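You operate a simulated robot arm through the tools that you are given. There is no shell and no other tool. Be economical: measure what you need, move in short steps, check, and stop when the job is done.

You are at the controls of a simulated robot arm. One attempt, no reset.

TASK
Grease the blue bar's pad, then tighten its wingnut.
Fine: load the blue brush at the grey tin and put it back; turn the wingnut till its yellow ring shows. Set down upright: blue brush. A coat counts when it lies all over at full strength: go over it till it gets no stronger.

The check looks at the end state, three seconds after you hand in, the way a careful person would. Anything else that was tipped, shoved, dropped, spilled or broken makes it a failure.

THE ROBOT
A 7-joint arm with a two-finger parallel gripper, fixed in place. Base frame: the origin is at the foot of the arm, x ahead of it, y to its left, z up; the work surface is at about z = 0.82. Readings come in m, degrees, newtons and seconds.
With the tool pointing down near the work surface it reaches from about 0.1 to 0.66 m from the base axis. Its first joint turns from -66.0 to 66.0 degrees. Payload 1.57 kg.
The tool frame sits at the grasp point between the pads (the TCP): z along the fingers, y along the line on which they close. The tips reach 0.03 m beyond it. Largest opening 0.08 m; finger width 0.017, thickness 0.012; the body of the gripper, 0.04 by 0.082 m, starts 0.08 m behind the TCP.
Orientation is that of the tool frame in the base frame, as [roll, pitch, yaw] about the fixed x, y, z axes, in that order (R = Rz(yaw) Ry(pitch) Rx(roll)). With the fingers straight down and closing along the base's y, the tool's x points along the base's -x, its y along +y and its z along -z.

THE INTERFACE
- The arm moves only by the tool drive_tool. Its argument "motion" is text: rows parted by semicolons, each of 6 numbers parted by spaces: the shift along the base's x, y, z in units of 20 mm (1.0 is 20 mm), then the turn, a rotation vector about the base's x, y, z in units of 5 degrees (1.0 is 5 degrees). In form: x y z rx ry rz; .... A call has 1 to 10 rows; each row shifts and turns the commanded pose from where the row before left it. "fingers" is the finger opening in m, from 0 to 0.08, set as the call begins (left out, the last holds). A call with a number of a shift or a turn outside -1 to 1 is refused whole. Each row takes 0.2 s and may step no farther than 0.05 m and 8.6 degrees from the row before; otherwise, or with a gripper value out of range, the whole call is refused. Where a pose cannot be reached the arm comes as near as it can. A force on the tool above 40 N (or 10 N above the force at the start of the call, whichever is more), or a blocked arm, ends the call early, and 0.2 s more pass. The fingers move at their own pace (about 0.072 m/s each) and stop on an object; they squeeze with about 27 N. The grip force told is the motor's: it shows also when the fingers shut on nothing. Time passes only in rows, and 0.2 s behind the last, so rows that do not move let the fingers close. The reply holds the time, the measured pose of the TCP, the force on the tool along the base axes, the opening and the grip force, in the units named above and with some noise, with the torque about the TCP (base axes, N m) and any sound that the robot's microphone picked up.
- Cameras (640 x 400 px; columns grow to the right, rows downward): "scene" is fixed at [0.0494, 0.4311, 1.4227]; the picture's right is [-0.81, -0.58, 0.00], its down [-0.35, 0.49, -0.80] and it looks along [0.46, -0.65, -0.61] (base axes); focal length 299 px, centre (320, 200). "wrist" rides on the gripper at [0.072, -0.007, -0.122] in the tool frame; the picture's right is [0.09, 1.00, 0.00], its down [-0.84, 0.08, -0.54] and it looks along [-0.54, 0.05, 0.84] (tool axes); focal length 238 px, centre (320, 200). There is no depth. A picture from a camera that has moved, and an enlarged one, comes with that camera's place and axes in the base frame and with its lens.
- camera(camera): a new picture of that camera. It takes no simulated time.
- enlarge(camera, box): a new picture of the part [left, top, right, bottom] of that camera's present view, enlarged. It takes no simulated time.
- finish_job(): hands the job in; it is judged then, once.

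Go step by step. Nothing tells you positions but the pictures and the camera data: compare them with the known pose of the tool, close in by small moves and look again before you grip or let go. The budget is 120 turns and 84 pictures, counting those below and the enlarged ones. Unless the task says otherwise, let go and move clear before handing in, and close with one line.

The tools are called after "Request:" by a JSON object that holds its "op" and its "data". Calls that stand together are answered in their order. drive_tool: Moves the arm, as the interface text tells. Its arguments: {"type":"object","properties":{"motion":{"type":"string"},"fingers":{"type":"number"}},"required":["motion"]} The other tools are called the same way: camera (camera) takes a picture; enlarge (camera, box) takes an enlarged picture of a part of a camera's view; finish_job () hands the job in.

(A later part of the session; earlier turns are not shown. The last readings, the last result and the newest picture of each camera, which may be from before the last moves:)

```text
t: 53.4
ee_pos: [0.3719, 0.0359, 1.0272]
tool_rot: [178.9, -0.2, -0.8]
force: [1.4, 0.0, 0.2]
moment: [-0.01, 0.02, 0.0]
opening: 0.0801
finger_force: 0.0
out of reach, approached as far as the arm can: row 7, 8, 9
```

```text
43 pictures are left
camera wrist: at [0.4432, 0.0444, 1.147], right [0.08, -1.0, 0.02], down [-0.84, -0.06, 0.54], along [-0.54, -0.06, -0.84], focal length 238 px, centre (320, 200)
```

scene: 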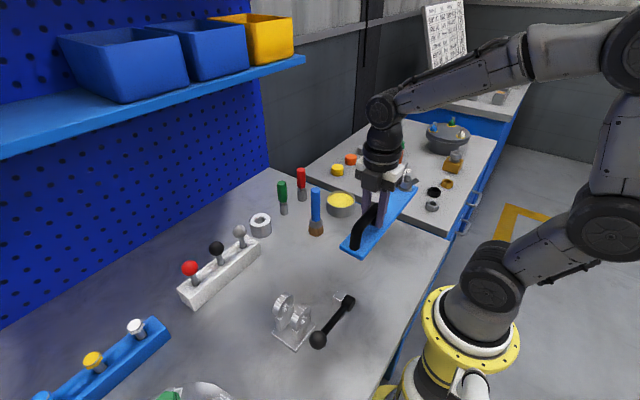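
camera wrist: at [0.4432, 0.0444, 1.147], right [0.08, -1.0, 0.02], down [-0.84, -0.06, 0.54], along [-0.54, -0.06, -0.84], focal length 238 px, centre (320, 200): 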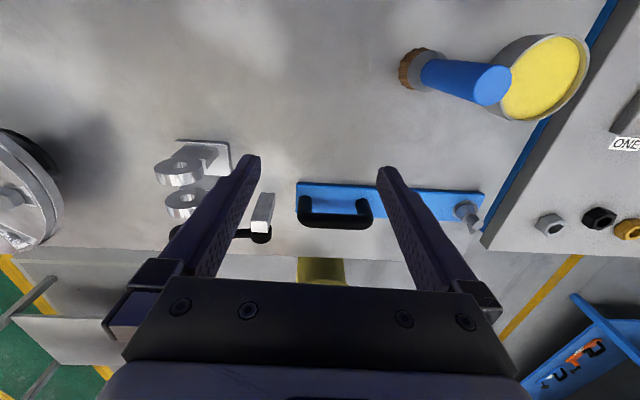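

Request:
{"op": "enlarge", "data": {"camera": "wrist", "box": [230, 160, 390, 260]}}

Request:
{"op": "enlarge", "data": {"camera": "wrist", "box": [390, 170, 510, 250]}}

```text
4.00 times, centred on (310, 210) of wrist
camera zoom: at [0.4432, 0.0444, 1.147], right [0.08, -1.0, 0.02], down [-0.84, -0.06, 0.54], along [-0.54, -0.06, -0.84], focal length 953 px, centre (360, 160)
```

zoom: 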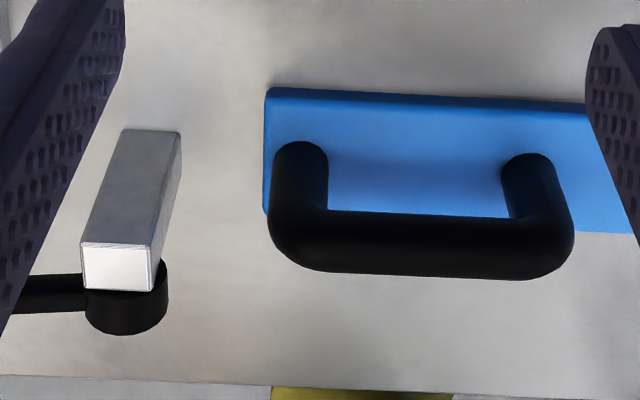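

```text
5.00 times, centred on (450, 210) of wrist
camera zoom: at [0.4432, 0.0444, 1.147], right [0.08, -1.0, 0.02], down [-0.84, -0.06, 0.54], along [-0.54, -0.06, -0.84], focal length 1192 px, centre (-330, 150)
```

zoom: 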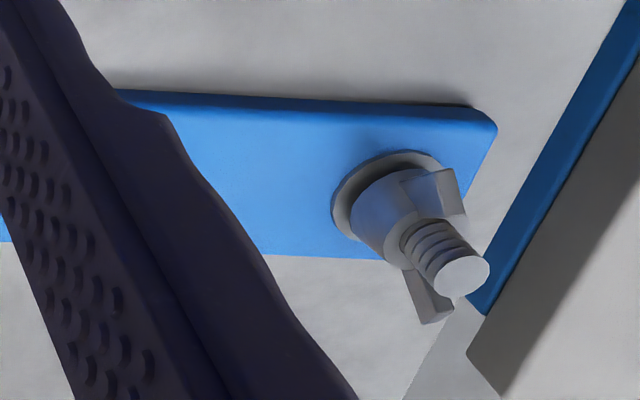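

The bar has no distinct pad on any side. I'll survey the rest of the bench, including the other blue bar, the round item and the second table.

Request:
{"op": "enlarge", "data": {"camera": "scene", "box": [0, 290, 280, 400]}}

Request:
{"op": "enlarge", "data": {"camera": "scene", "box": [300, 100, 500, 220]}}

Request:
{"op": "enlarge", "data": {"camera": "scene", "box": [430, 50, 560, 130]}}

```text
2.29 times, centred on (140, 345) of scene
camera zoom: at [0.0495, 0.4311, 1.4227], right [-0.81, -0.58, 0.0], down [-0.35, 0.49, -0.8], along [0.46, -0.65, -0.61], focal length 684 px, centre (731, -131)
```

zoom: 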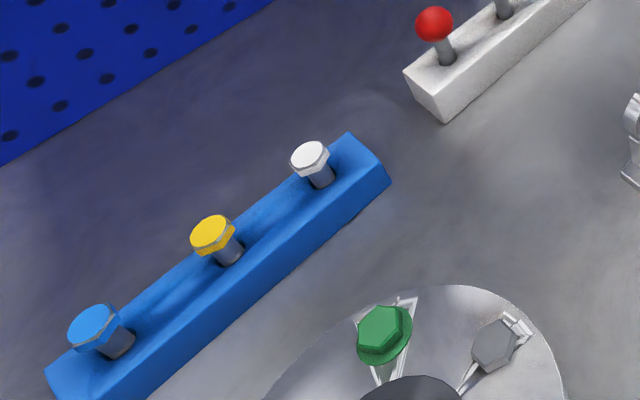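

```text
3.20 times, centred on (400, 160) of scene
camera zoom: at [0.0495, 0.4311, 1.4227], right [-0.81, -0.58, 0.0], down [-0.35, 0.49, -0.8], along [0.46, -0.65, -0.61], focal length 958 px, centre (64, 328)
```

zoom: 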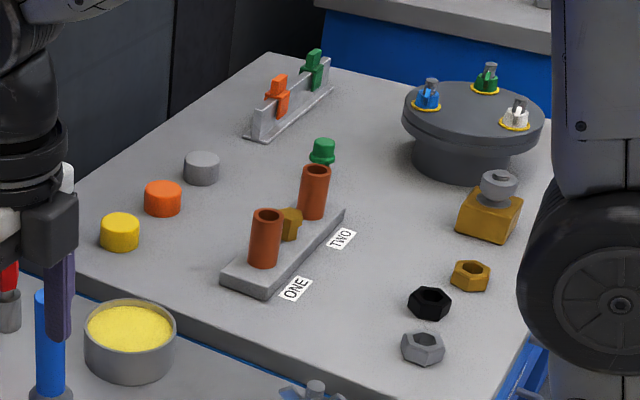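

```text
4.92 times, centred on (495, 90) of scene
camera zoom: at [0.0495, 0.4311, 1.4227], right [-0.81, -0.58, 0.0], down [-0.35, 0.49, -0.8], along [0.46, -0.65, -0.61], focal length 1473 px, centre (-542, 742)
```

zoom: 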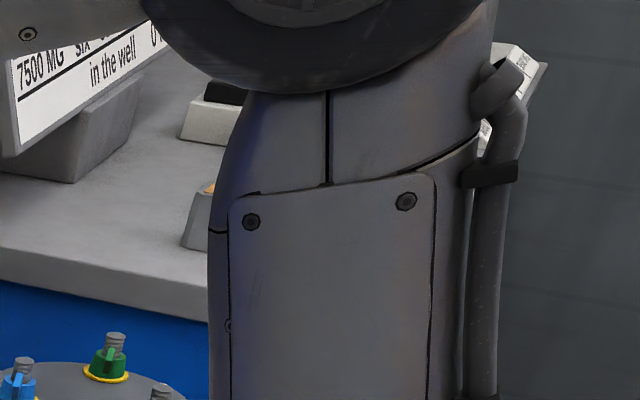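

Nothing relevant elsewhere. The plain stretch of the bar's top between wingnut and handle is the remaining candidate, so I'll look at it close up.

Request:
{"op": "drive_tool", "data": {"motion": "-0.4 -0.6 -0.4 0 0 -1;-0.4 -0.6 -0.4 0 0 -1;-0.4 -0.6 -0.4 0 0 -1;-0.4 -0.6 -0.4 0 0 -1;-0.4 -0.6 0 0 0 -1;-0.4 -0.6 0 0 0 -1;-0.4 -0.6 0 0 0 -1;-0.4 -0.6 0 0 0 -1;0 0 0 0 0 -1"}}

Request:
{"op": "camera", "data": {"camera": "wrist"}}

```text
t: 55.4
ee_pos: [0.3074, -0.0614, 0.9935]
tool_rot: [-179.9, 0.0, -45.0]
force: [-0.2, 0.2, 0.3]
moment: [-0.03, 0.02, 0.0]
opening: 0.08
finger_force: 0.1
```

```text
37 pictures are left
camera wrist: at [0.3626, -0.1065, 1.1151], right [-0.64, -0.77, 0.0], down [-0.65, 0.54, 0.54], along [-0.42, 0.35, -0.84], focal length 238 px, centre (320, 200)
```

wrist: 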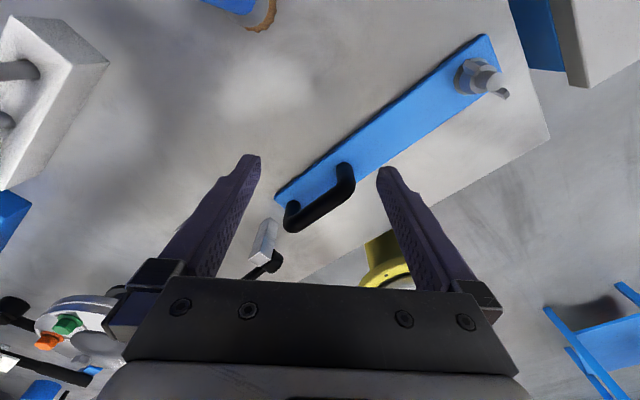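

Request:
{"op": "enlarge", "data": {"camera": "wrist", "box": [330, 30, 520, 180]}}

```text
2.67 times, centred on (425, 105) of wrist
camera zoom: at [0.3626, -0.1065, 1.1151], right [-0.64, -0.77, 0.0], down [-0.65, 0.54, 0.54], along [-0.42, 0.35, -0.84], focal length 636 px, centre (40, 453)
```

zoom: 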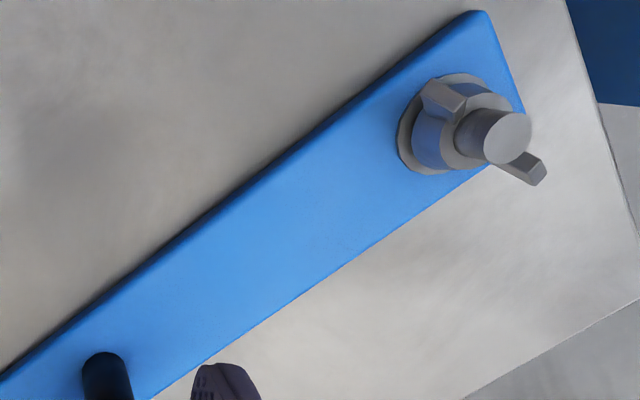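

Request:
{"op": "enlarge", "data": {"camera": "wrist", "box": [355, 75, 455, 160]}}

Request:
{"op": "enlarge", "data": {"camera": "wrist", "box": [235, 160, 315, 290]}}

```text
4.71 times, centred on (405, 118) of wrist
camera zoom: at [0.3626, -0.1065, 1.1151], right [-0.64, -0.77, 0.0], down [-0.65, 0.54, 0.54], along [-0.42, 0.35, -0.84], focal length 1122 px, centre (-80, 588)
```

zoom: 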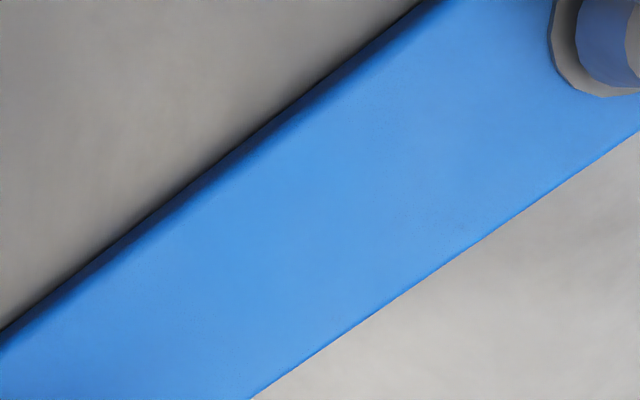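

```text
3.08 times, centred on (275, 225) of wrist
camera zoom: at [0.3626, -0.1065, 1.1151], right [-0.64, -0.77, 0.0], down [-0.65, 0.54, 0.54], along [-0.42, 0.35, -0.84], focal length 733 px, centre (458, 123)
```

zoom: 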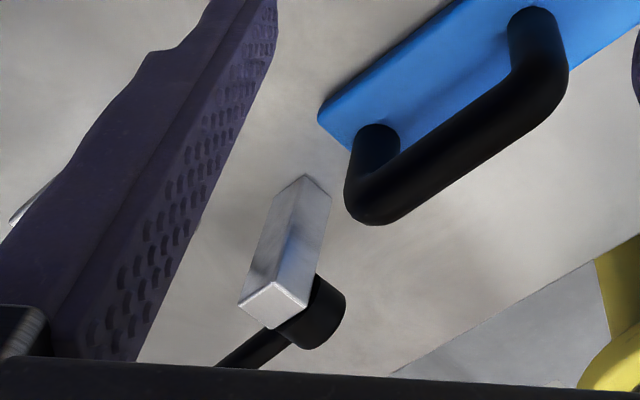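

No pad outline is visible anywhere. The stretch between nut and handle is the only sensible area to grease, so I'll take the brush and see whether a coat appears there. First I'll hover above the brush.

Request:
{"op": "drive_tool", "data": {"motion": "0 0 1 0 0 -1;0 0 1 0 0 -1;0 0 1 0 0 -1;0.9 -0.1 0.3 0 0 -1;0.95 -0.1 0 0 0 -1;0.95 -0.1 0 0 0 -1;0.95 -0.1 0 0 0 -1;0.95 -0.1 0 0 0 -1;0.95 -0.18 0 0 0 -1;0 0 0 0 0 0"}}

Request:
{"op": "camera", "data": {"camera": "wrist"}}

```text
t: 57.6
ee_pos: [0.4205, -0.0755, 1.0591]
tool_rot: [-179.9, 0.0, -89.9]
force: [0.4, -0.2, -1.1]
moment: [0.0, -0.02, 0.01]
opening: 0.0801
finger_force: 0.1
```

```text
33 pictures are left
camera wrist: at [0.427, -0.1454, 1.1809], right [-1.0, -0.09, 0.0], down [-0.08, 0.84, 0.54], along [-0.05, 0.54, -0.84], focal length 238 px, centre (320, 200)
```

wrist: 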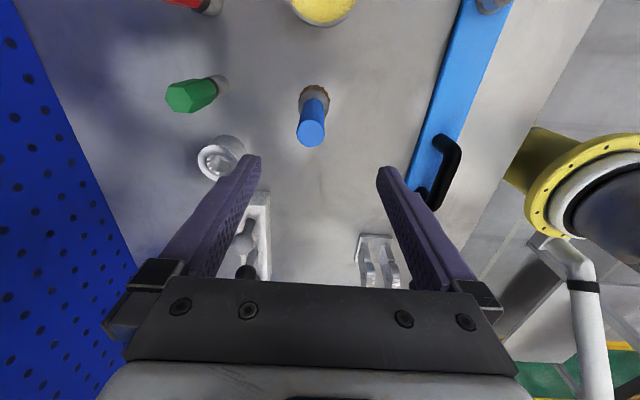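

The brush is slightly off, at about (0.429, -0.084). I'll correct for that and descend around the handle.

Request:
{"op": "drive_tool", "data": {"motion": "0.43 -0.43 0 0 0 0;0 0 -1 0 0 0;0 0 -1 0 0 0;0 0 -1 0 0 0;0 0 -0.2 0 0 0;0 0 0 0 0 0"}}

Request:
{"op": "camera", "data": {"camera": "wrist"}}

```text
t: 59.0
ee_pos: [0.4292, -0.0834, 0.9948]
tool_rot: [-179.9, 0.0, -89.9]
force: [-0.3, -0.4, 0.5]
moment: [0.02, 0.02, -0.02]
opening: 0.08
finger_force: 0.1
```

```text
32 pictures are left
camera wrist: at [0.4354, -0.1539, 1.1163], right [-1.0, -0.09, 0.0], down [-0.08, 0.84, 0.54], along [-0.05, 0.54, -0.84], focal length 238 px, centre (320, 200)
```

wrist: 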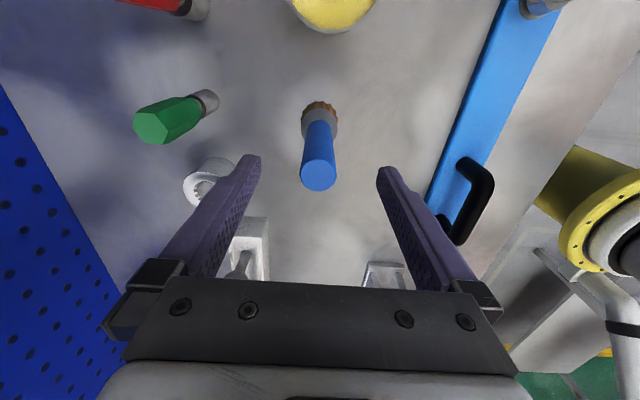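

Well centred. I'll descend and grip the handle.

Request:
{"op": "drive_tool", "data": {"motion": "0 0 -0.85 0 0 0;0 0 -0.85 0 0 0;0 0 -0.8 0 0 0;0 0 0 0 0 0"}}

Request:
{"op": "drive_tool", "data": {"motion": "0 0 0 0 0 0;0 0 0 0 0 0;0 0 0 0 0 0;0 0 0 0 0 0", "fingers": 0}}

Request:
{"op": "drive_tool", "data": {"motion": "0 0 0.5 0 0 0;0 0 0.5 0 0 0;0 0 0 0 0 0"}}

Request:
{"op": "camera", "data": {"camera": "scene"}}

```text
t: 60.0
ee_pos: [0.4294, -0.0826, 0.9453]
tool_rot: [-179.8, 0.0, -89.8]
force: [-0.3, -0.3, 0.3]
moment: [0.01, -0.01, -0.03]
opening: 0.08
finger_force: 0.1
```

```text
t: 61.0
ee_pos: [0.4277, -0.0835, 0.9438]
tool_rot: [-179.9, 0.1, -89.9]
force: [0.5, -0.5, 0.3]
moment: [-0.02, 0.01, -0.02]
opening: 0.0252
finger_force: 26.4
```

```text
t: 61.8
ee_pos: [0.4302, -0.084, 0.9667]
tool_rot: [-179.8, 0.0, -89.9]
force: [0.3, -0.6, -1.2]
moment: [0.02, 0.03, 0.02]
opening: 0.0247
finger_force: 26.6
```

```text
31 pictures are left
```

scene: 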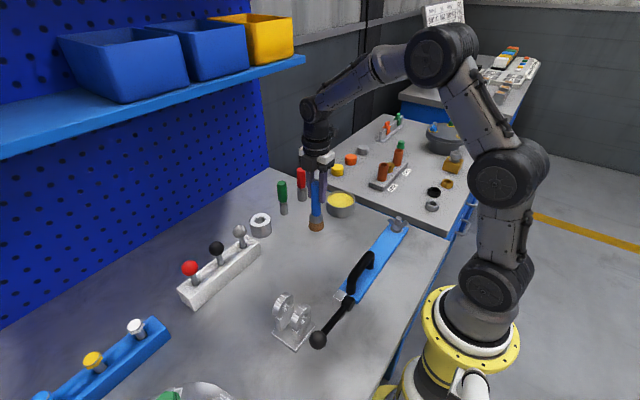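

The brush is held. I'll raise it and move over the tin at about (0.428, -0.205).

Request:
{"op": "drive_tool", "data": {"motion": "0 0 1 0 0 0;0 0 1 0 0 0;0 0 0.5 0 0 0;0 -0.86 0 0 0 0;0 -0.86 0 0 0 0;0 -0.86 0 0 0 0;0 -0.86 0 0 0 0;0 -0.86 0 0 0 0;0 -0.86 0 0 0 0;0 -0.86 0 0 0 0"}}

Request:
{"op": "enlarge", "data": {"camera": "scene", "box": [280, 120, 400, 240]}}

Request:
{"op": "camera", "data": {"camera": "wrist"}}

```text
t: 64.0
ee_pos: [0.429, -0.2035, 1.0152]
tool_rot: [-179.9, 0.0, -89.9]
force: [0.5, -1.0, -2.0]
moment: [-0.03, 0.01, 0.0]
opening: 0.0249
finger_force: 26.6
```

```text
3.33 times, centred on (340, 180) of scene
camera zoom: at [0.0494, 0.4311, 1.4227], right [-0.81, -0.58, 0.0], down [-0.35, 0.49, -0.8], along [0.46, -0.65, -0.61], focal length 998 px, centre (253, 267)
```

zoom: 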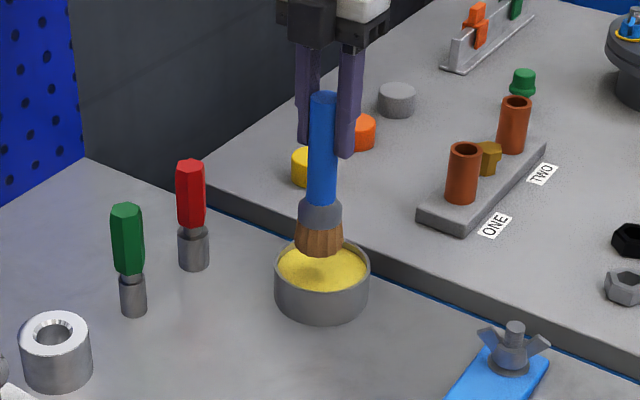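

```text
29 pictures are left
camera wrist: at [0.4356, -0.2745, 1.1368], right [-1.0, -0.09, 0.0], down [-0.08, 0.84, 0.54], along [-0.05, 0.54, -0.84], focal length 238 px, centre (320, 200)
```

wrist: 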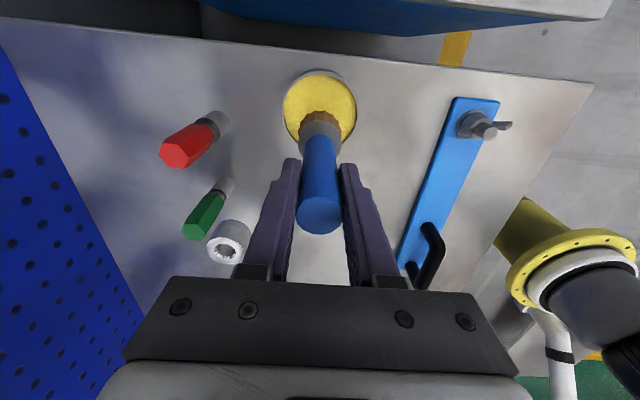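

The tin centre is at about (0.43, -0.215). I'll shift 1 cm and lower the bristles into the grease, watching the force.

Request:
{"op": "drive_tool", "data": {"motion": "0.05 -0.55 0 0 0 0;0 0 -0.6 0 0 0;0 0 -0.5 0 0 0;0 0 -0.4 0 0 0;0 0 -0.3 0 0 0;0 0 -0.3 0 0 0;0 0 0 0 0 0"}}

Request:
{"op": "enlarge", "data": {"camera": "scene", "box": [300, 160, 380, 240]}}

```text
t: 65.6
ee_pos: [0.4309, -0.2149, 0.9756]
tool_rot: [-179.4, -0.4, -89.8]
force: [-1.3, -0.5, 26.6]
moment: [0.0, 0.65, 0.04]
opening: 0.0255
finger_force: 27.1
```

```text
5.00 times, centred on (340, 200) of scene
camera zoom: at [0.0491, 0.4313, 1.4226], right [-0.81, -0.58, 0.0], down [-0.35, 0.49, -0.8], along [0.46, -0.65, -0.61], focal length 1496 px, centre (220, 200)
```

zoom: 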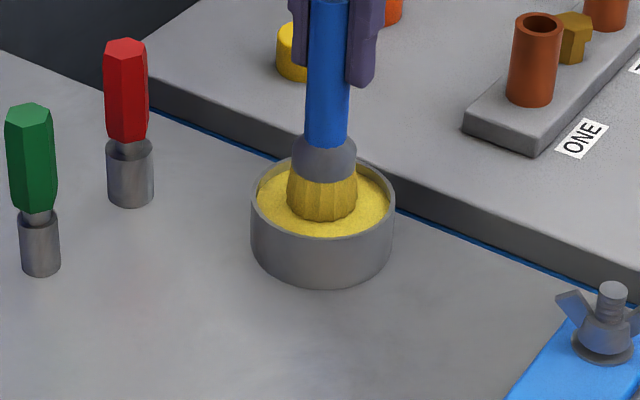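

The bristles turned yellow, so the brush is loaded. I'll lift straight out and carry it over the middle of the bar.

Request:
{"op": "drive_tool", "data": {"motion": "0 0 0.4 0 0 0;0 0 1 0 0 0;0 0 1 0 0 0;0 0 0.5 0 0 0;0 0 0 0 0 0"}}

Request:
{"op": "drive_tool", "data": {"motion": "-0.96 0.475 0 0 0 0;-0.96 0.475 0 0 0 0;-0.96 0.475 0 0 0 0;-0.96 0.475 0 0 0 0;-0.96 0.475 0 0 0 0;-0.96 0.475 0 0 0 0;-0.96 0.475 0 0 0 0;-0.96 0.475 0 0 0 0;-0.96 0.475 0 0 0 0;-0.96 0.475 0 0 0 0"}}

Request:
{"op": "camera", "data": {"camera": "wrist"}}

Request:
{"op": "enlarge", "data": {"camera": "scene", "box": [300, 140, 440, 280]}}

```text
t: 66.8
ee_pos: [0.4284, -0.2151, 1.0314]
tool_rot: [-179.9, 0.0, -89.9]
force: [1.0, 0.2, -0.9]
moment: [0.01, -0.06, 0.01]
opening: 0.025
finger_force: 26.7
```

```text
t: 69.0
ee_pos: [0.2367, -0.1191, 1.0312]
tool_rot: [-179.9, 0.0, -89.9]
force: [0.4, -0.3, -1.0]
moment: [0.01, 0.07, -0.02]
opening: 0.0252
finger_force: 27.0
```

```text
27 pictures are left
camera wrist: at [0.2437, -0.1895, 1.1525], right [-1.0, -0.09, 0.0], down [-0.08, 0.84, 0.54], along [-0.05, 0.54, -0.84], focal length 238 px, centre (320, 200)
```

wrist: 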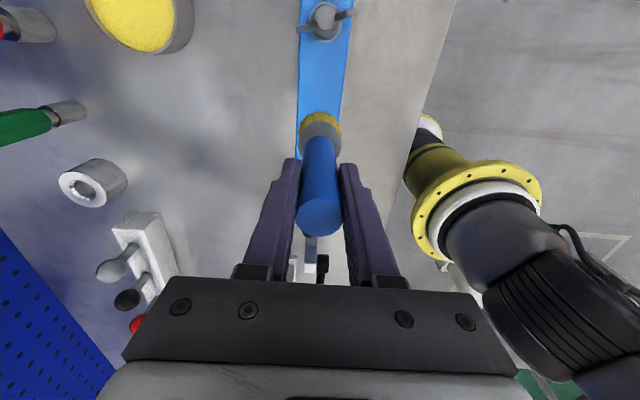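

```text
2.86 times, centred on (370, 210) of scene
camera zoom: at [0.0495, 0.4311, 1.4227], right [-0.81, -0.58, 0.0], down [-0.35, 0.49, -0.8], along [0.46, -0.65, -0.61], focal length 855 px, centre (177, 171)
```

zoom: 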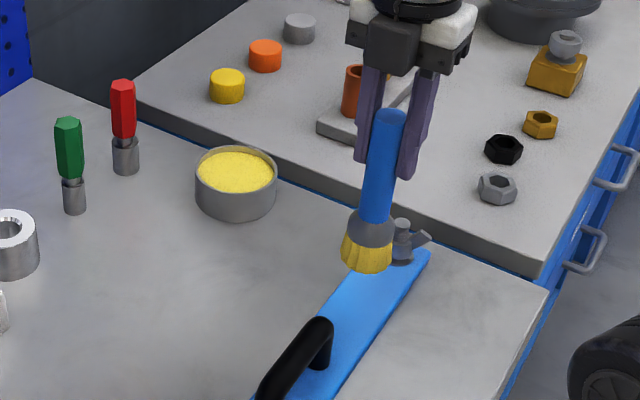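

Dabbing gently on the bar's mid-top to see whether grease takes there.

Request:
{"op": "drive_tool", "data": {"motion": "0 0 -1 0 0 0;0 0 -1 0 0 0;0 0 -1 0 0 0;0 0 -0.4 0 0 0;0 0 -0.2 0 0 0;0 0 -0.1 0 0 0;0 0 0 0 0 0"}}

```text
t: 70.6
ee_pos: [0.2388, -0.1196, 0.9579]
tool_rot: [-179.6, 0.0, -89.9]
force: [-4.7, 1.9, 26.7]
moment: [0.02, 0.72, 0.07]
opening: 0.0251
finger_force: 26.9
```

Contact at TCP z≈0.958. I'll ease the pressure, lift and look.

Request:
{"op": "drive_tool", "data": {"motion": "0 0 0.07 0 0 0;0 0.3 0 0 0 0;0 0.3 0 0 0 0;0 -0.3 0 0 0 0;0 -0.3 0 0 0 0;0 0 1 0 0 0;0 0 1 0 0 0;0 0 1 0 0 0;0 0 0 0 0 0"}}

Request:
{"op": "enlarge", "data": {"camera": "scene", "box": [330, 190, 430, 290]}}

```text
t: 72.6
ee_pos: [0.2381, -0.1197, 1.0184]
tool_rot: [-179.8, -0.1, -89.9]
force: [-1.0, 0.5, -1.1]
moment: [-0.02, 0.04, -0.02]
opening: 0.0249
finger_force: 26.6
```

```text
4.00 times, centred on (380, 240) of scene
camera zoom: at [0.0494, 0.4311, 1.4227], right [-0.81, -0.58, 0.0], down [-0.35, 0.49, -0.8], along [0.46, -0.65, -0.61], focal length 1197 px, centre (80, 40)
```

zoom: 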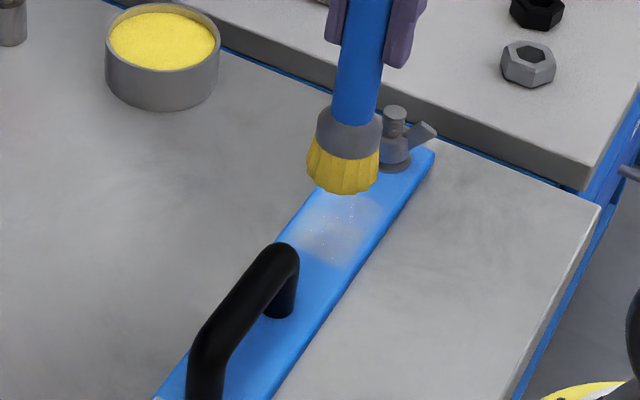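

A coat is appearing on the bar's top, so the pad is there. Now I'll brush systematically in lanes between the nut and the handle, starting with the -x lane.

Request:
{"op": "drive_tool", "data": {"motion": "-0.3 -0.7 0 0 0 0;-0.25 -0.7 0 0 0 0;-0.2 -0.6 0 0 0 0;0 0 -1 0 0 0;0 0 -1 0 0 0;0 0 -0.8 0 0 0;0 0 -0.15 0 0 0;0 0 0 0 0 0"}}

```text
t: 74.4
ee_pos: [0.223, -0.1608, 0.9606]
tool_rot: [-179.8, 0.0, -89.8]
force: [-1.9, 1.2, 10.0]
moment: [0.13, 0.38, 0.03]
opening: 0.0246
finger_force: 27.0
```

Light contact at 10 N. Stroking the lane back and forth.

Request:
{"op": "drive_tool", "data": {"motion": "0 0.74 0 0 0 0;0 0.74 0 0 0 0;0 0.74 0 0 0 0;0 0.74 0 0 0 0;0 0.74 0 0 0 0;0 -0.74 0 0 0 0;0 -0.74 0 0 0 0;0 -0.74 0 0 0 0;0 -0.74 0 0 0 0;0 -0.74 0 0 0 0"}}

Request:
{"op": "drive_tool", "data": {"motion": "0.75 0 0 0 0 0;0 0.92 0 0 0 0;0 0.93 0 0 0 0;0 0.93 0 0 0 0;0 0.92 0 0 0 0;0.75 0 0 0 0 0;0 -0.92 0 0 0 0;0 -0.93 0 0 0 0;0 -0.93 0 0 0 0;0 -0.92 0 0 0 0"}}

Request:
{"op": "enlarge", "data": {"camera": "scene", "box": [330, 190, 430, 290]}}

```text
t: 76.6
ee_pos: [0.2235, -0.1592, 0.9586]
tool_rot: [-179.9, 0.0, -89.9]
force: [0.1, 0.4, -1.2]
moment: [0.03, -0.09, 0.0]
opening: 0.0244
finger_force: 27.2
```

```text
t: 78.8
ee_pos: [0.2516, -0.1596, 0.9595]
tool_rot: [-179.8, 0.0, -89.9]
force: [0.5, 2.9, 5.8]
moment: [0.25, 0.08, -0.04]
opening: 0.0238
finger_force: 26.5
```

```text
4.00 times, centred on (380, 240) of scene
camera zoom: at [0.0494, 0.4312, 1.4226], right [-0.81, -0.58, 0.0], down [-0.35, 0.49, -0.8], along [0.46, -0.65, -0.61], focal length 1197 px, centre (80, 40)
```

zoom: 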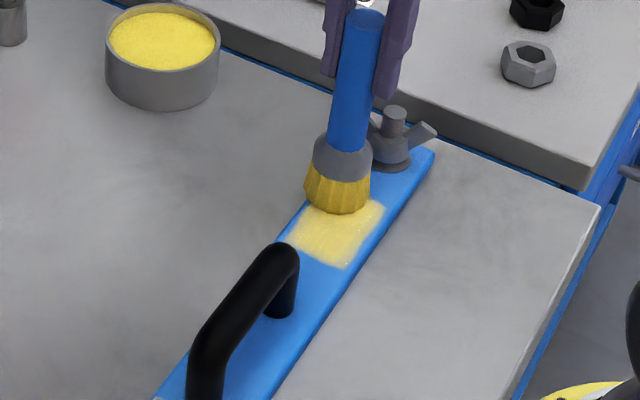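

The pad is now clearly outlined (y up to about -0.10, x 0.215 to 0.26) and taking colour. I'll continue more passes over it.

Request:
{"op": "drive_tool", "data": {"motion": "0 0.75 0 0 0 0;0 0.8 0 0 0 0;0 0.8 0 0 0 0;0 0.8 0 0 0 0;-0.75 0 0 0 0 0;0 -0.8 0 0 0 0;0 -0.8 0 0 0 0;0 -0.8 0 0 0 0;0 -0.75 0 0 0 0;-0.75 0 0 0 0 0"}}

Request:
{"op": "drive_tool", "data": {"motion": "0 0.75 0 0 0 0;0 0.8 0 0 0 0;0 0.8 0 0 0 0;0 0.8 0 0 0 0;0.75 0 0 0 0 0;0.75 0 0 0 0 0;0 -0.8 0 0 0 0;0 -0.8 0 0 0 0;0 -0.8 0 0 0 0;0 -0.75 0 0 0 0"}}

Request:
{"op": "drive_tool", "data": {"motion": "0 0 1 0 0 0;0 0 1 0 0 0;0 0 1 0 0 0;0 1 0 0 0 0;0 1 0 0 0 0;0 1 0 0 0 0;0 1 0 0 0 0;0 1 0 0 0 0;0 0 0 0 0 0"}}

Request:
{"op": "enlarge", "data": {"camera": "scene", "box": [330, 170, 430, 270]}}

Request:
{"op": "camera", "data": {"camera": "wrist"}}

```text
t: 81.0
ee_pos: [0.2233, -0.1597, 0.9604]
tool_rot: [-179.9, -0.1, -89.9]
force: [1.6, -0.9, 4.2]
moment: [-0.09, -0.18, 0.0]
opening: 0.0234
finger_force: 27.4
```

```text
t: 83.2
ee_pos: [0.2531, -0.1605, 0.9604]
tool_rot: [-179.9, 0.1, -89.9]
force: [0.3, 0.5, -0.1]
moment: [0.0, 0.02, 0.0]
opening: 0.0235
finger_force: 27.1
```

```text
t: 85.2
ee_pos: [0.2524, -0.0589, 1.018]
tool_rot: [-179.9, 0.0, -89.9]
force: [0.5, -0.1, -0.4]
moment: [0.02, -0.02, -0.02]
opening: 0.0237
finger_force: 27.4
```

```text
4.00 times, centred on (380, 220) of scene
camera zoom: at [0.0494, 0.4311, 1.4227], right [-0.81, -0.58, 0.0], down [-0.35, 0.49, -0.8], along [0.46, -0.65, -0.61], focal length 1197 px, centre (80, 120)
```

zoom: 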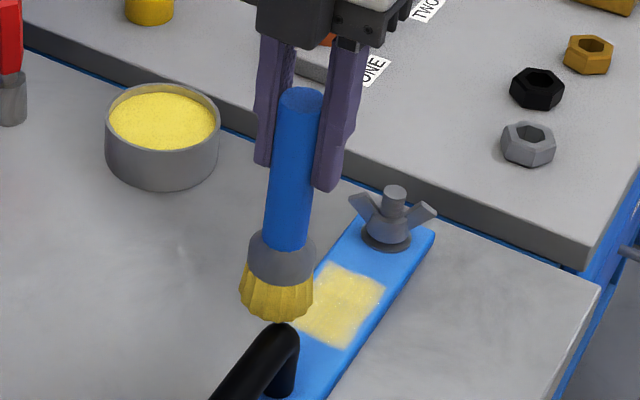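

```text
22 pictures are left
camera wrist: at [0.2588, -0.1304, 1.1413], right [-1.0, -0.09, 0.0], down [-0.08, 0.84, 0.54], along [-0.05, 0.54, -0.84], focal length 238 px, centre (320, 200)
```

wrist: 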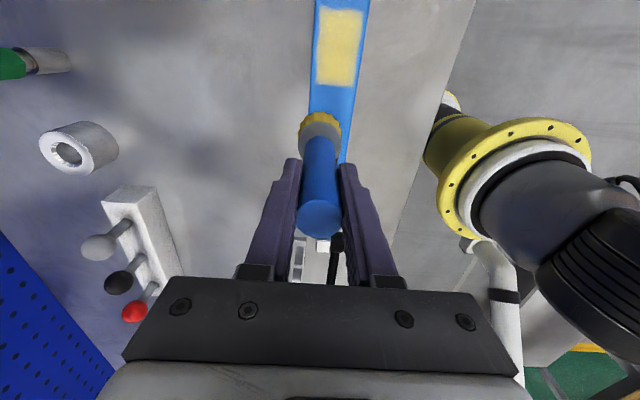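

The pad is about x 0.216–0.257, y -0.169 to -0.10. I'll check the coat's uniformity.

Request:
{"op": "enlarge", "data": {"camera": "wrist", "box": [295, 0, 385, 100]}}

```text
4.00 times, centred on (340, 50) of wrist
camera zoom: at [0.2588, -0.1304, 1.1413], right [-1.0, -0.09, 0.0], down [-0.08, 0.84, 0.54], along [-0.05, 0.54, -0.84], focal length 953 px, centre (240, 800)
```

zoom: 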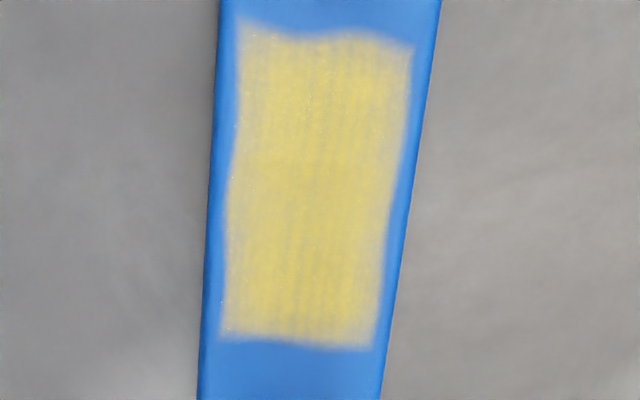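

The coat is still thin and ragged toward the nut end. I'll do more passes with slightly more pressure, reaching nearer the nut.

Request:
{"op": "drive_tool", "data": {"motion": "-0.25 -0.9 0 0 0 0;-0.25 -0.9 0 0 0 0;-0.25 -0.9 0 0 0 0;-0.25 -0.9 0 0 0 0;-0.25 -0.9 0 0 0 0;-0.22 -0.9 0 0 0 0;0 0 -1 0 0 0;0 0 -1 0 0 0;0 0 -0.9 0 0 0;0 0 -0.1 0 0 0"}}

Request:
{"op": "drive_tool", "data": {"motion": "0 0.8 0 0 0 0;0 0.8 0 0 0 0;0 0.8 0 0 0 0;0 0.8 0 0 0 0;0.4 0 0 0 0 0;0 -0.8 0 0 0 0;0 -0.8 0 0 0 0;0 -0.8 0 0 0 0;0 -0.8 0 0 0 0;0.4 0 0 0 0 0"}}

Request:
{"op": "drive_tool", "data": {"motion": "0 0.8 0 0 0 0;0 0.8 0 0 0 0;0 0.8 0 0 0 0;0 0.8 0 0 0 0;0.4 0 0 0 0 0;0 -0.8 0 0 0 0;0 -0.8 0 0 0 0;0 -0.8 0 0 0 0;0 -0.8 0 0 0 0;0.3 0 0 0 0 0"}}

Request:
{"op": "drive_tool", "data": {"motion": "0 0.8 0 0 0 0;0 0.8 0 0 0 0;0 0.8 0 0 0 0;0 0.8 0 0 0 0;-0.4 0 0 0 0 0;0 -0.8 0 0 0 0;0 -0.8 0 0 0 0;0 -0.8 0 0 0 0;0 -0.8 0 0 0 0;-0.4 0 0 0 0 0"}}

Request:
{"op": "drive_tool", "data": {"motion": "0 0.8 0 0 0 0;0 0.8 0 0 0 0;0 0.8 0 0 0 0;0 0.8 0 0 0 0;-0.7 0 0 0 0 0;0 -0.8 0 0 0 0;0 -0.8 0 0 0 0;0 -0.8 0 0 0 0;0 -0.8 0 0 0 0;0 0 0 0 0 0"}}

Request:
{"op": "drive_tool", "data": {"motion": "0.2 0 1 0 0 0;0.2 0 1 0 0 0;0.2 0 1 0 0 0;0 1 0 0 0 0;0 1 0 0 0 0;0 1 0 0 0 0;0 1 0 0 0 0;0 1 0 0 0 0;0 0 0 0 0 0"}}

Request:
{"op": "enlarge", "data": {"camera": "wrist", "box": [275, 0, 385, 120]}}

```text
t: 87.4
ee_pos: [0.2245, -0.1677, 0.9595]
tool_rot: [-180.0, 0.0, -89.9]
force: [-0.8, 0.9, 3.9]
moment: [0.15, 0.15, 0.01]
opening: 0.0235
finger_force: 27.1
```

```text
t: 89.6
ee_pos: [0.2387, -0.1666, 0.96]
tool_rot: [-179.9, -0.1, -90.0]
force: [0.8, -0.5, -0.5]
moment: [0.0, -0.03, 0.01]
opening: 0.0237
finger_force: 27.4
```

```text
t: 91.8
ee_pos: [0.2537, -0.1688, 0.9604]
tool_rot: [-179.9, 0.0, -89.8]
force: [-1.5, -0.7, 0.8]
moment: [-0.03, 0.17, 0.0]
opening: 0.0234
finger_force: 26.8
```

```text
t: 94.0
ee_pos: [0.2384, -0.1695, 0.9591]
tool_rot: [-179.9, 0.0, -89.9]
force: [-0.5, -0.6, -0.9]
moment: [0.01, 0.01, 0.02]
opening: 0.0235
finger_force: 26.6
```

```text
t: 96.2
ee_pos: [0.2231, -0.1677, 0.9591]
tool_rot: [-180.0, -0.1, -90.0]
force: [0.2, -1.2, -1.8]
moment: [-0.01, 0.0, 0.01]
opening: 0.0235
finger_force: 26.6
```

```text
t: 98.2
ee_pos: [0.2351, -0.0677, 1.0203]
tool_rot: [-179.9, 0.0, -89.8]
force: [0.4, 0.0, -0.1]
moment: [-0.04, -0.01, -0.02]
opening: 0.0237
finger_force: 26.9
```

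```text
3.33 times, centred on (330, 60) of wrist
camera zoom: at [0.242, -0.1376, 1.1417], right [-1.0, -0.09, 0.0], down [-0.08, 0.84, 0.54], along [-0.05, 0.54, -0.84], focal length 794 px, centre (287, 667)
```

zoom: 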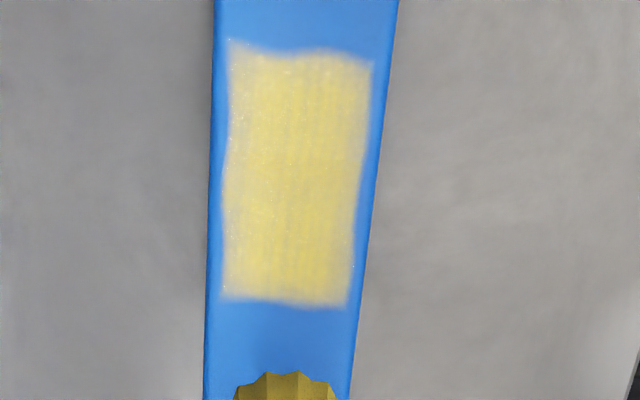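

The coat is more even, but contact got light. I'll reload at the tin for a second coat.

Request:
{"op": "drive_tool", "data": {"motion": "0.975 -0.737 0.05 0 0 0;0.975 -0.737 0.05 0 0 0;0.975 -0.737 0.05 0 0 0;0.975 -0.737 0.05 0 0 0;0.975 -0.737 0.05 0 0 0;0.975 -0.737 0.05 0 0 0;0.975 -0.737 0.05 0 0 0;0.975 -0.737 0.05 0 0 0;0.975 -0.737 0.05 0 0 0;0.975 -0.737 0.05 0 0 0"}}

Request:
{"op": "drive_tool", "data": {"motion": "0 0 0 0 0 0;0 0 -1 0 0 0;0 0 -0.9 0 0 0;0 0 -0.5 0 0 0;0 0 -0.2 0 0 0;0 0 -0.1 0 0 0;0 0 0 0 0 0"}}

Request:
{"op": "enlarge", "data": {"camera": "scene", "box": [300, 160, 420, 270]}}

```text
t: 100.4
ee_pos: [0.4311, -0.2144, 1.0301]
tool_rot: [-179.9, 0.0, -90.0]
force: [-0.3, 0.0, -0.2]
moment: [-0.03, -0.01, 0.0]
opening: 0.0239
finger_force: 27.1
```

```text
t: 102.0
ee_pos: [0.4305, -0.2146, 0.9771]
tool_rot: [-179.7, -0.1, -89.9]
force: [-3.0, 2.8, 14.2]
moment: [0.36, 0.51, -0.03]
opening: 0.0236
finger_force: 27.2
```

```text
3.64 times, centred on (360, 215) of scene
camera zoom: at [0.0492, 0.4313, 1.4226], right [-0.81, -0.58, 0.0], down [-0.35, 0.49, -0.8], along [0.46, -0.65, -0.61], focal length 1088 px, centre (174, 146)
```

zoom: 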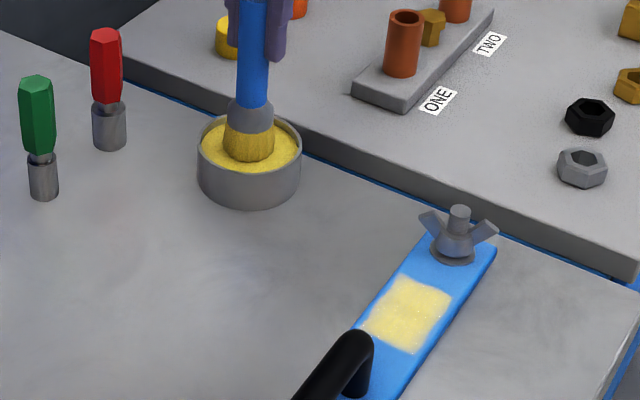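

Reloaded. Back to the pad for a second round with a little more pressure.

Request:
{"op": "drive_tool", "data": {"motion": "0 0 0.6 0 0 0;0 0 1 0 0 0;0 0 1 0 0 0;-0.95 0.27 0 0 0 0;-0.95 0.27 0 0 0 0;-0.95 0.27 0 0 0 0;-0.95 0.27 0 0 0 0;-0.95 0.27 0 0 0 0;-0.95 0.27 0 0 0 0;-0.95 0.27 0 0 0 0"}}

Request:
{"op": "drive_tool", "data": {"motion": "-0.95 0.27 0 0 0 0;-0.95 0.27 0 0 0 0;-0.95 0.27 0 0 0 0;-0.86 0 0 0 0 0;0 0 -1 0 0 0;0 0 -1 0 0 0;0 0 -1 0 0 0;0 0 -0.4 0 0 0;0 0 -0.1 0 0 0;0 0 0 0 0 0"}}

```text
t: 104.2
ee_pos: [0.2974, -0.1763, 1.0279]
tool_rot: [-179.9, -0.1, -89.8]
force: [0.2, 0.0, -0.7]
moment: [0.0, -0.01, 0.0]
opening: 0.0236
finger_force: 27.1
```

```text
t: 106.4
ee_pos: [0.2236, -0.1593, 0.9586]
tool_rot: [-179.8, 0.0, -89.9]
force: [-4.8, 5.4, 23.8]
moment: [0.42, 0.4, 0.0]
opening: 0.0236
finger_force: 26.7
```

Request:
{"op": "drive_tool", "data": {"motion": "0 0 0.02 0 0 0;0 0.7 0 0 0 0;0 0.7 0 0 0 0;0 0.7 0 0 0 0;0 0.7 0 0 0 0;0.4 0 0 0 0 0;0 -0.7 0 0 0 0;0 -0.7 0 0 0 0;0 -0.7 0 0 0 0;0 -0.7 0 0 0 0"}}

Request:
{"op": "drive_tool", "data": {"motion": "0.4 0 -0.02 0 0 0;0 0.7 0 0 0 0;0 0.7 0 0 0 0;0 0.7 0 0 0 0;0 0.7 0 0 0 0;0.4 0 -0.02 0 0 0;0 -0.7 0 0 0 0;0 -0.7 0 0 0 0;0 -0.7 0 0 0 0;0 -0.7 0 0 0 0"}}

Request:
{"op": "drive_tool", "data": {"motion": "0.35 0 -0.02 0 0 0;0 0.7 0 0 0 0;0 0.7 0 0 0 0;0 0.7 0 0 0 0;0 0.7 0 0 0 0;-0.4 0 0 0 0 0;0 -0.7 0 0 0 0;0 -0.7 0 0 0 0;0 -0.7 0 0 0 0;0 -0.7 0 0 0 0"}}

Request:
{"op": "drive_tool", "data": {"motion": "-0.4 0 0 0 0 0;0 0.7 0 0 0 0;0 0.7 0 0 0 0;0 0.7 0 0 0 0;0 0.7 0 0 0 0;-0.4 0 -0.02 0 0 0;0 -0.7 0 0 0 0;0 -0.7 0 0 0 0;0 -0.7 0 0 0 0;0 -0.7 0 0 0 0"}}

Request:
{"op": "drive_tool", "data": {"motion": "-0.35 0 0 0 0 0;0 0.7 0 0 0 0;0 0.7 0 0 0 0;0 0.7 0 0 0 0;0 0.7 0 0 0 0;0.3 0 1 0 0 0;0.3 0 1 0 0 0;0.3 0 1 0 0 0;0 1 0 0 0 0;0 1 0 0 0 0"}}

Request:
{"op": "enlarge", "data": {"camera": "wrist", "box": [275, 0, 385, 120]}}

```text
t: 108.6
ee_pos: [0.2303, -0.1605, 0.9586]
tool_rot: [-179.9, 0.0, -89.8]
force: [0.5, 3.1, 8.3]
moment: [0.42, 0.03, 0.02]
opening: 0.0237
finger_force: 26.7
```

```text
t: 110.8
ee_pos: [0.247, -0.1594, 0.9575]
tool_rot: [-180.0, 0.0, -89.9]
force: [0.5, 1.9, 6.5]
moment: [0.38, 0.02, -0.04]
opening: 0.0237
finger_force: 26.8
```

```text
t: 113.0
ee_pos: [0.2467, -0.1601, 0.9563]
tool_rot: [-179.8, 0.0, -89.9]
force: [0.0, 7.3, 18.2]
moment: [0.61, -0.04, 0.01]
opening: 0.0235
finger_force: 27.1
```

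```text
t: 115.2
ee_pos: [0.2296, -0.1608, 0.9574]
tool_rot: [-179.9, 0.0, -89.9]
force: [-0.1, 4.6, 11.8]
moment: [0.36, -0.01, -0.01]
opening: 0.0235
finger_force: 26.6
```

```text
t: 117.4
ee_pos: [0.2419, -0.0643, 1.0158]
tool_rot: [-180.0, 0.0, -89.9]
force: [-0.3, 0.3, 0.0]
moment: [-0.01, -0.02, -0.02]
opening: 0.0237
finger_force: 26.9
```

```text
3.33 times, centred on (330, 60) of wrist
camera zoom: at [0.2481, -0.1348, 1.1379], right [-1.0, -0.09, 0.0], down [-0.08, 0.84, 0.54], along [-0.05, 0.54, -0.84], focal length 794 px, centre (287, 667)
```

zoom: 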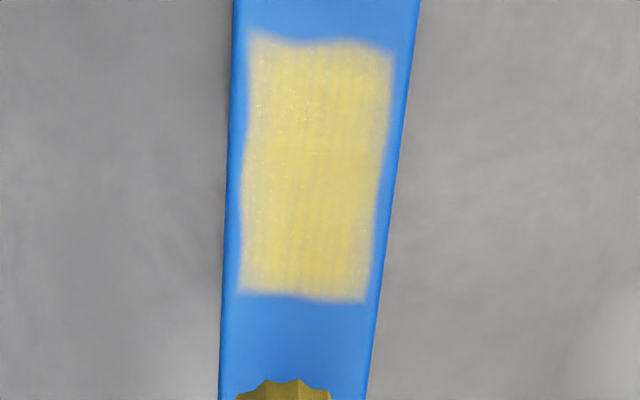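

It looks near its limit, but the margins are slightly paler. One more perimeter round should be certain.

Request:
{"op": "drive_tool", "data": {"motion": "-0.21 -0.84 0 0 0 0;-0.21 -0.84 0 0 0 0;-0.21 -0.84 0 0 0 0;-0.21 -0.84 0 0 0 0;-0.21 -0.84 0 0 0 0;-0.2 -0.84 0 0 0 0;0 0 -1 0 0 0;0 0 -1 0 0 0;0 0 -0.75 0 0 0;0 0 -0.15 0 0 0"}}

Request:
{"op": "drive_tool", "data": {"motion": "0 0.7 0 0 0 0;0 0.7 0 0 0 0;0 0.7 0 0 0 0;0 0.7 0 0 0 0;0 0.7 0 0 0 0;0 -0.7 0 0 0 0;0 -0.7 0 0 0 0;0 -0.7 0 0 0 0;0 -0.7 0 0 0 0;0 -0.7 0 0 0 0"}}

Request:
{"op": "drive_tool", "data": {"motion": "0.7 0 -0.02 0 0 0;0.7 0 0 0 0 0;0.7 0 0 0 0 0;0 0.7 0 0 0 0;0 0.7 0 0 0 0;0 0.7 0 0 0 0;0 0.7 0 0 0 0;0 0.7 0 0 0 0;-0.7 0 0 0 0 0;-0.7 0 0 0 0 0"}}

Request:
{"op": "drive_tool", "data": {"motion": "0.7 0 -0.02 0 0 0;0.7 0 0 0 0 0;0 -0.7 0 0 0 0;0 -0.7 0 0 0 0;0 -0.7 0 0 0 0;0 -0.7 0 0 0 0;0 -0.7 0 0 0 0;-0.5 0 0 0 0 0;-0.5 0 0 0 0 0;0 0 0 0 0 0"}}

Request:
{"op": "drive_tool", "data": {"motion": "0 0.7 0 0 0 0;0 0.7 0 0 0 0;0 0.7 0 0 0 0;0 0.7 0 0 0 0;0 0.5 0 0 0 0;0 0 1 0 0 0;0 0 1 0 0 0;0 0 1 0 0 0;0 1 0 0 0 0;0 0.9 0 0 0 0"}}

Request:
{"op": "enlarge", "data": {"camera": "wrist", "box": [275, 0, 385, 120]}}

```text
t: 119.6
ee_pos: [0.2159, -0.1653, 0.9584]
tool_rot: [179.9, 0.0, -89.9]
force: [0.4, 0.3, -1.3]
moment: [-0.03, 0.0, -0.02]
opening: 0.0237
finger_force: 27.2
```

```text
t: 121.8
ee_pos: [0.2171, -0.1645, 0.9576]
tool_rot: [-180.0, 0.0, -89.9]
force: [-0.9, 0.6, -1.7]
moment: [-0.03, -0.03, 0.0]
opening: 0.0237
finger_force: 27.3
```

```text
t: 124.0
ee_pos: [0.2297, -0.0954, 0.9575]
tool_rot: [-179.8, 0.0, -89.9]
force: [0.4, 0.6, -0.9]
moment: [-0.01, 0.02, 0.0]
opening: 0.0238
finger_force: 27.1
```

```text
t: 126.2
ee_pos: [0.2377, -0.166, 0.9574]
tool_rot: [-179.8, 0.1, -89.9]
force: [0.0, -0.2, -0.9]
moment: [-0.01, 0.0, -0.02]
opening: 0.0235
finger_force: 26.9
```

```text
t: 128.4
ee_pos: [0.2391, -0.0611, 1.0172]
tool_rot: [-179.9, 0.0, -89.9]
force: [-0.3, -0.3, -1.1]
moment: [0.01, 0.0, 0.01]
opening: 0.0235
finger_force: 27.1
```

```text
3.33 times, centred on (330, 60) of wrist
camera zoom: at [0.2451, -0.1318, 1.139], right [-1.0, -0.09, 0.0], down [-0.08, 0.84, 0.54], along [-0.05, 0.54, -0.84], focal length 794 px, centre (287, 667)
```

zoom: 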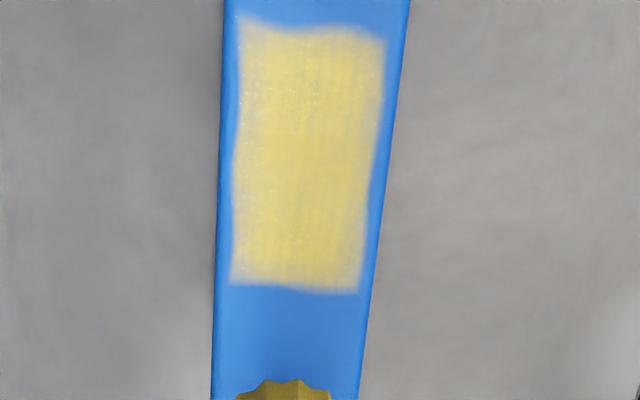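

Little changed, but that round had almost no contact force. One more firmly pressed round will confirm saturation.

Request:
{"op": "drive_tool", "data": {"motion": "-0.16 -0.84 0 0 0 0;-0.16 -0.84 0 0 0 0;-0.16 -0.84 0 0 0 0;-0.16 -0.84 0 0 0 0;-0.16 -0.84 0 0 0 0;-0.15 -0.84 0 0 0 0;0 0 -1 0 0 0;0 0 -1 0 0 0;0 0 -0.9 0 0 0;0 0 -0.2 0 0 0"}}

Request:
{"op": "drive_tool", "data": {"motion": "0 0.7 0 0 0 0;0 0.7 0 0 0 0;0 0.7 0 0 0 0;0 0.7 0 0 0 0;0 0.5 0 0 0 0;0.45 0 0 0 0 0;0 -0.8 0 0 0 0;0 -0.8 0 0 0 0;0 -0.8 0 0 0 0;0 -0.8 0 0 0 0"}}

Request:
{"op": "drive_tool", "data": {"motion": "0.45 0 -0.04 0 0 0;0 0.8 0 0 0 0;0 0.8 0 0 0 0;0 0.8 0 0 0 0;0 0.8 0 0 0 0;0.45 0 -0.04 0 0 0;0 -0.8 0 0 0 0;0 -0.8 0 0 0 0;0 -0.8 0 0 0 0;0 -0.8 0 0 0 0"}}

Request:
{"op": "drive_tool", "data": {"motion": "0.4 0 -0.03 0 0 0;0 0.8 0 0 0 0;0 0.8 0 0 0 0;0 0.8 0 0 0 0;0 0.8 0 0 0 0;-0.6 0 -0.02 0 0 0;0 -0.8 0 0 0 0;0 -0.8 0 0 0 0;0 -0.8 0 0 0 0;0 -0.8 0 0 0 0"}}

Request:
{"op": "drive_tool", "data": {"motion": "-0.5 0 -0.02 0 0 0;0 0.8 0 0 0 0;0 0.8 0 0 0 0;0 0.8 0 0 0 0;0 0.8 0 0 0 0;0 0 1 0 0 0;0 0 1 0 0 0;0 0 1 0 0 0;0 1 0 0 0 0;0 0.9 0 0 0 0"}}

Request:
{"op": "enlarge", "data": {"camera": "wrist", "box": [275, 0, 385, 120]}}

```text
t: 130.6
ee_pos: [0.2192, -0.1625, 0.9579]
tool_rot: [-179.9, -0.1, -89.9]
force: [-2.3, 3.1, 13.3]
moment: [0.21, 0.33, -0.05]
opening: 0.0237
finger_force: 26.9
```

```text
t: 132.8
ee_pos: [0.2282, -0.1597, 0.9552]
tool_rot: [-179.8, 0.0, -89.9]
force: [0.4, 4.0, 8.6]
moment: [0.32, 0.02, -0.04]
opening: 0.0233
finger_force: 27.0
```

```text
t: 135.0
ee_pos: [0.2469, -0.1595, 0.9541]
tool_rot: [-179.8, 0.0, -89.9]
force: [1.4, 6.0, 14.2]
moment: [0.56, 0.0, -0.01]
opening: 0.0233
finger_force: 27.1
```

```text
t: 137.2
ee_pos: [0.2421, -0.1606, 0.9538]
tool_rot: [-179.9, 0.1, -89.9]
force: [0.6, 2.8, 11.2]
moment: [0.27, 0.05, 0.02]
opening: 0.0236
finger_force: 27.0
```

```text
t: 139.4
ee_pos: [0.2306, -0.0572, 1.0138]
tool_rot: [-179.9, 0.0, -89.9]
force: [-0.4, -0.2, -1.7]
moment: [0.01, -0.01, 0.02]
opening: 0.0236
finger_force: 27.2
```

```text
3.33 times, centred on (330, 60) of wrist
camera zoom: at [0.2385, -0.1285, 1.1342], right [-1.0, -0.09, 0.0], down [-0.08, 0.84, 0.54], along [-0.05, 0.54, -0.84], focal length 794 px, centre (287, 667)
```

zoom: 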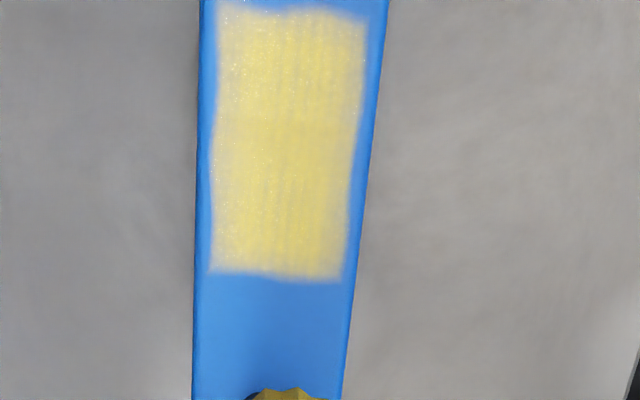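

The coat no longer changes, so it is saturated. I'll return the brush to its spot, first hovering over it.

Request:
{"op": "drive_tool", "data": {"motion": "0 0 1 0 0 0;0.99 -0.13 0 0 0 0;0.99 -0.13 0 0 0 0;0.99 -0.13 0 0 0 0;0.99 -0.13 0 0 0 0;0.99 -0.13 0 0 0 0;0.99 -0.13 0 0 0 0;0.99 -0.13 0 0 0 0;0.99 -0.13 0 0 0 0;0.99 -0.13 0 0 0 0"}}

Request:
{"op": "drive_tool", "data": {"motion": "0.99 -0.13 0 0 0 0;0 0 -1 0 0 0;0 0 -1 0 0 0;0 0 -0.5 0 0 0;0 0 0 0 0 0"}}

Request:
{"op": "enlarge", "data": {"camera": "scene", "box": [270, 150, 370, 250]}}

Request:
{"op": "camera", "data": {"camera": "wrist"}}

```text
t: 141.6
ee_pos: [0.4101, -0.0815, 1.0322]
tool_rot: [-179.8, 0.0, -90.0]
force: [0.5, -0.5, -0.8]
moment: [-0.02, 0.02, 0.0]
opening: 0.0235
finger_force: 27.1
```

```text
t: 142.8
ee_pos: [0.4313, -0.0836, 0.982]
tool_rot: [-179.9, 0.0, -89.8]
force: [0.2, 0.4, -1.3]
moment: [0.02, -0.01, -0.01]
opening: 0.0237
finger_force: 26.6
```

```text
4.00 times, centred on (320, 200) of scene
camera zoom: at [0.0495, 0.4311, 1.4227], right [-0.81, -0.58, 0.0], down [-0.35, 0.49, -0.8], along [0.46, -0.65, -0.61], focal length 1197 px, centre (320, 200)
```

zoom: 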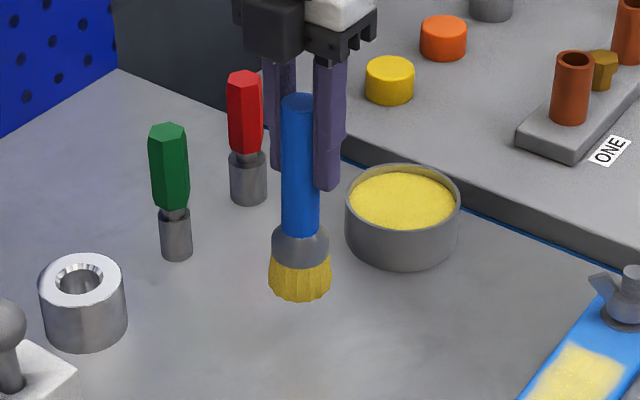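

```text
14 pictures are left
camera wrist: at [0.4368, -0.1543, 1.1042], right [-1.0, -0.09, 0.0], down [-0.08, 0.84, 0.54], along [-0.05, 0.54, -0.84], focal length 238 px, centre (320, 200)
```

wrist: 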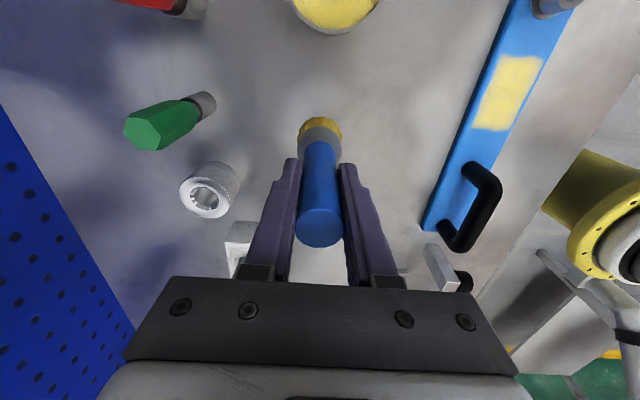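

The brush hangs straight. Lowering to the table and feeling for contact.

Request:
{"op": "drive_tool", "data": {"motion": "-0.08 0 -0.8 0 0 0;0 0 -0.7 0 0 0;0 0 -0.4 0 0 0;0 0 -0.15 0 0 0;0 0 0 0 0 0"}}

```text
t: 144.0
ee_pos: [0.429, -0.0842, 0.9413]
tool_rot: [-180.0, 0.0, -89.9]
force: [0.0, 0.7, -1.3]
moment: [-0.01, -0.02, 0.02]
opening: 0.0235
finger_force: 27.1
```

Request:
{"op": "drive_tool", "data": {"motion": "0 0 -0.06 0 0 0;0 0 0 0 0 0"}}

Request:
{"op": "drive_tool", "data": {"motion": "0 0 -0.05 0 0 0;0 0 0 0 0 0"}}

```text
t: 144.6
ee_pos: [0.4292, -0.0836, 0.9408]
tool_rot: [-179.9, 0.0, -89.8]
force: [-0.9, 0.2, -0.4]
moment: [0.01, -0.05, 0.02]
opening: 0.0236
finger_force: 26.6
```

```text
t: 145.2
ee_pos: [0.4284, -0.085, 0.9398]
tool_rot: [-180.0, -0.1, -89.8]
force: [-0.5, -0.2, -1.3]
moment: [0.01, 0.03, -0.03]
opening: 0.0236
finger_force: 27.4
```

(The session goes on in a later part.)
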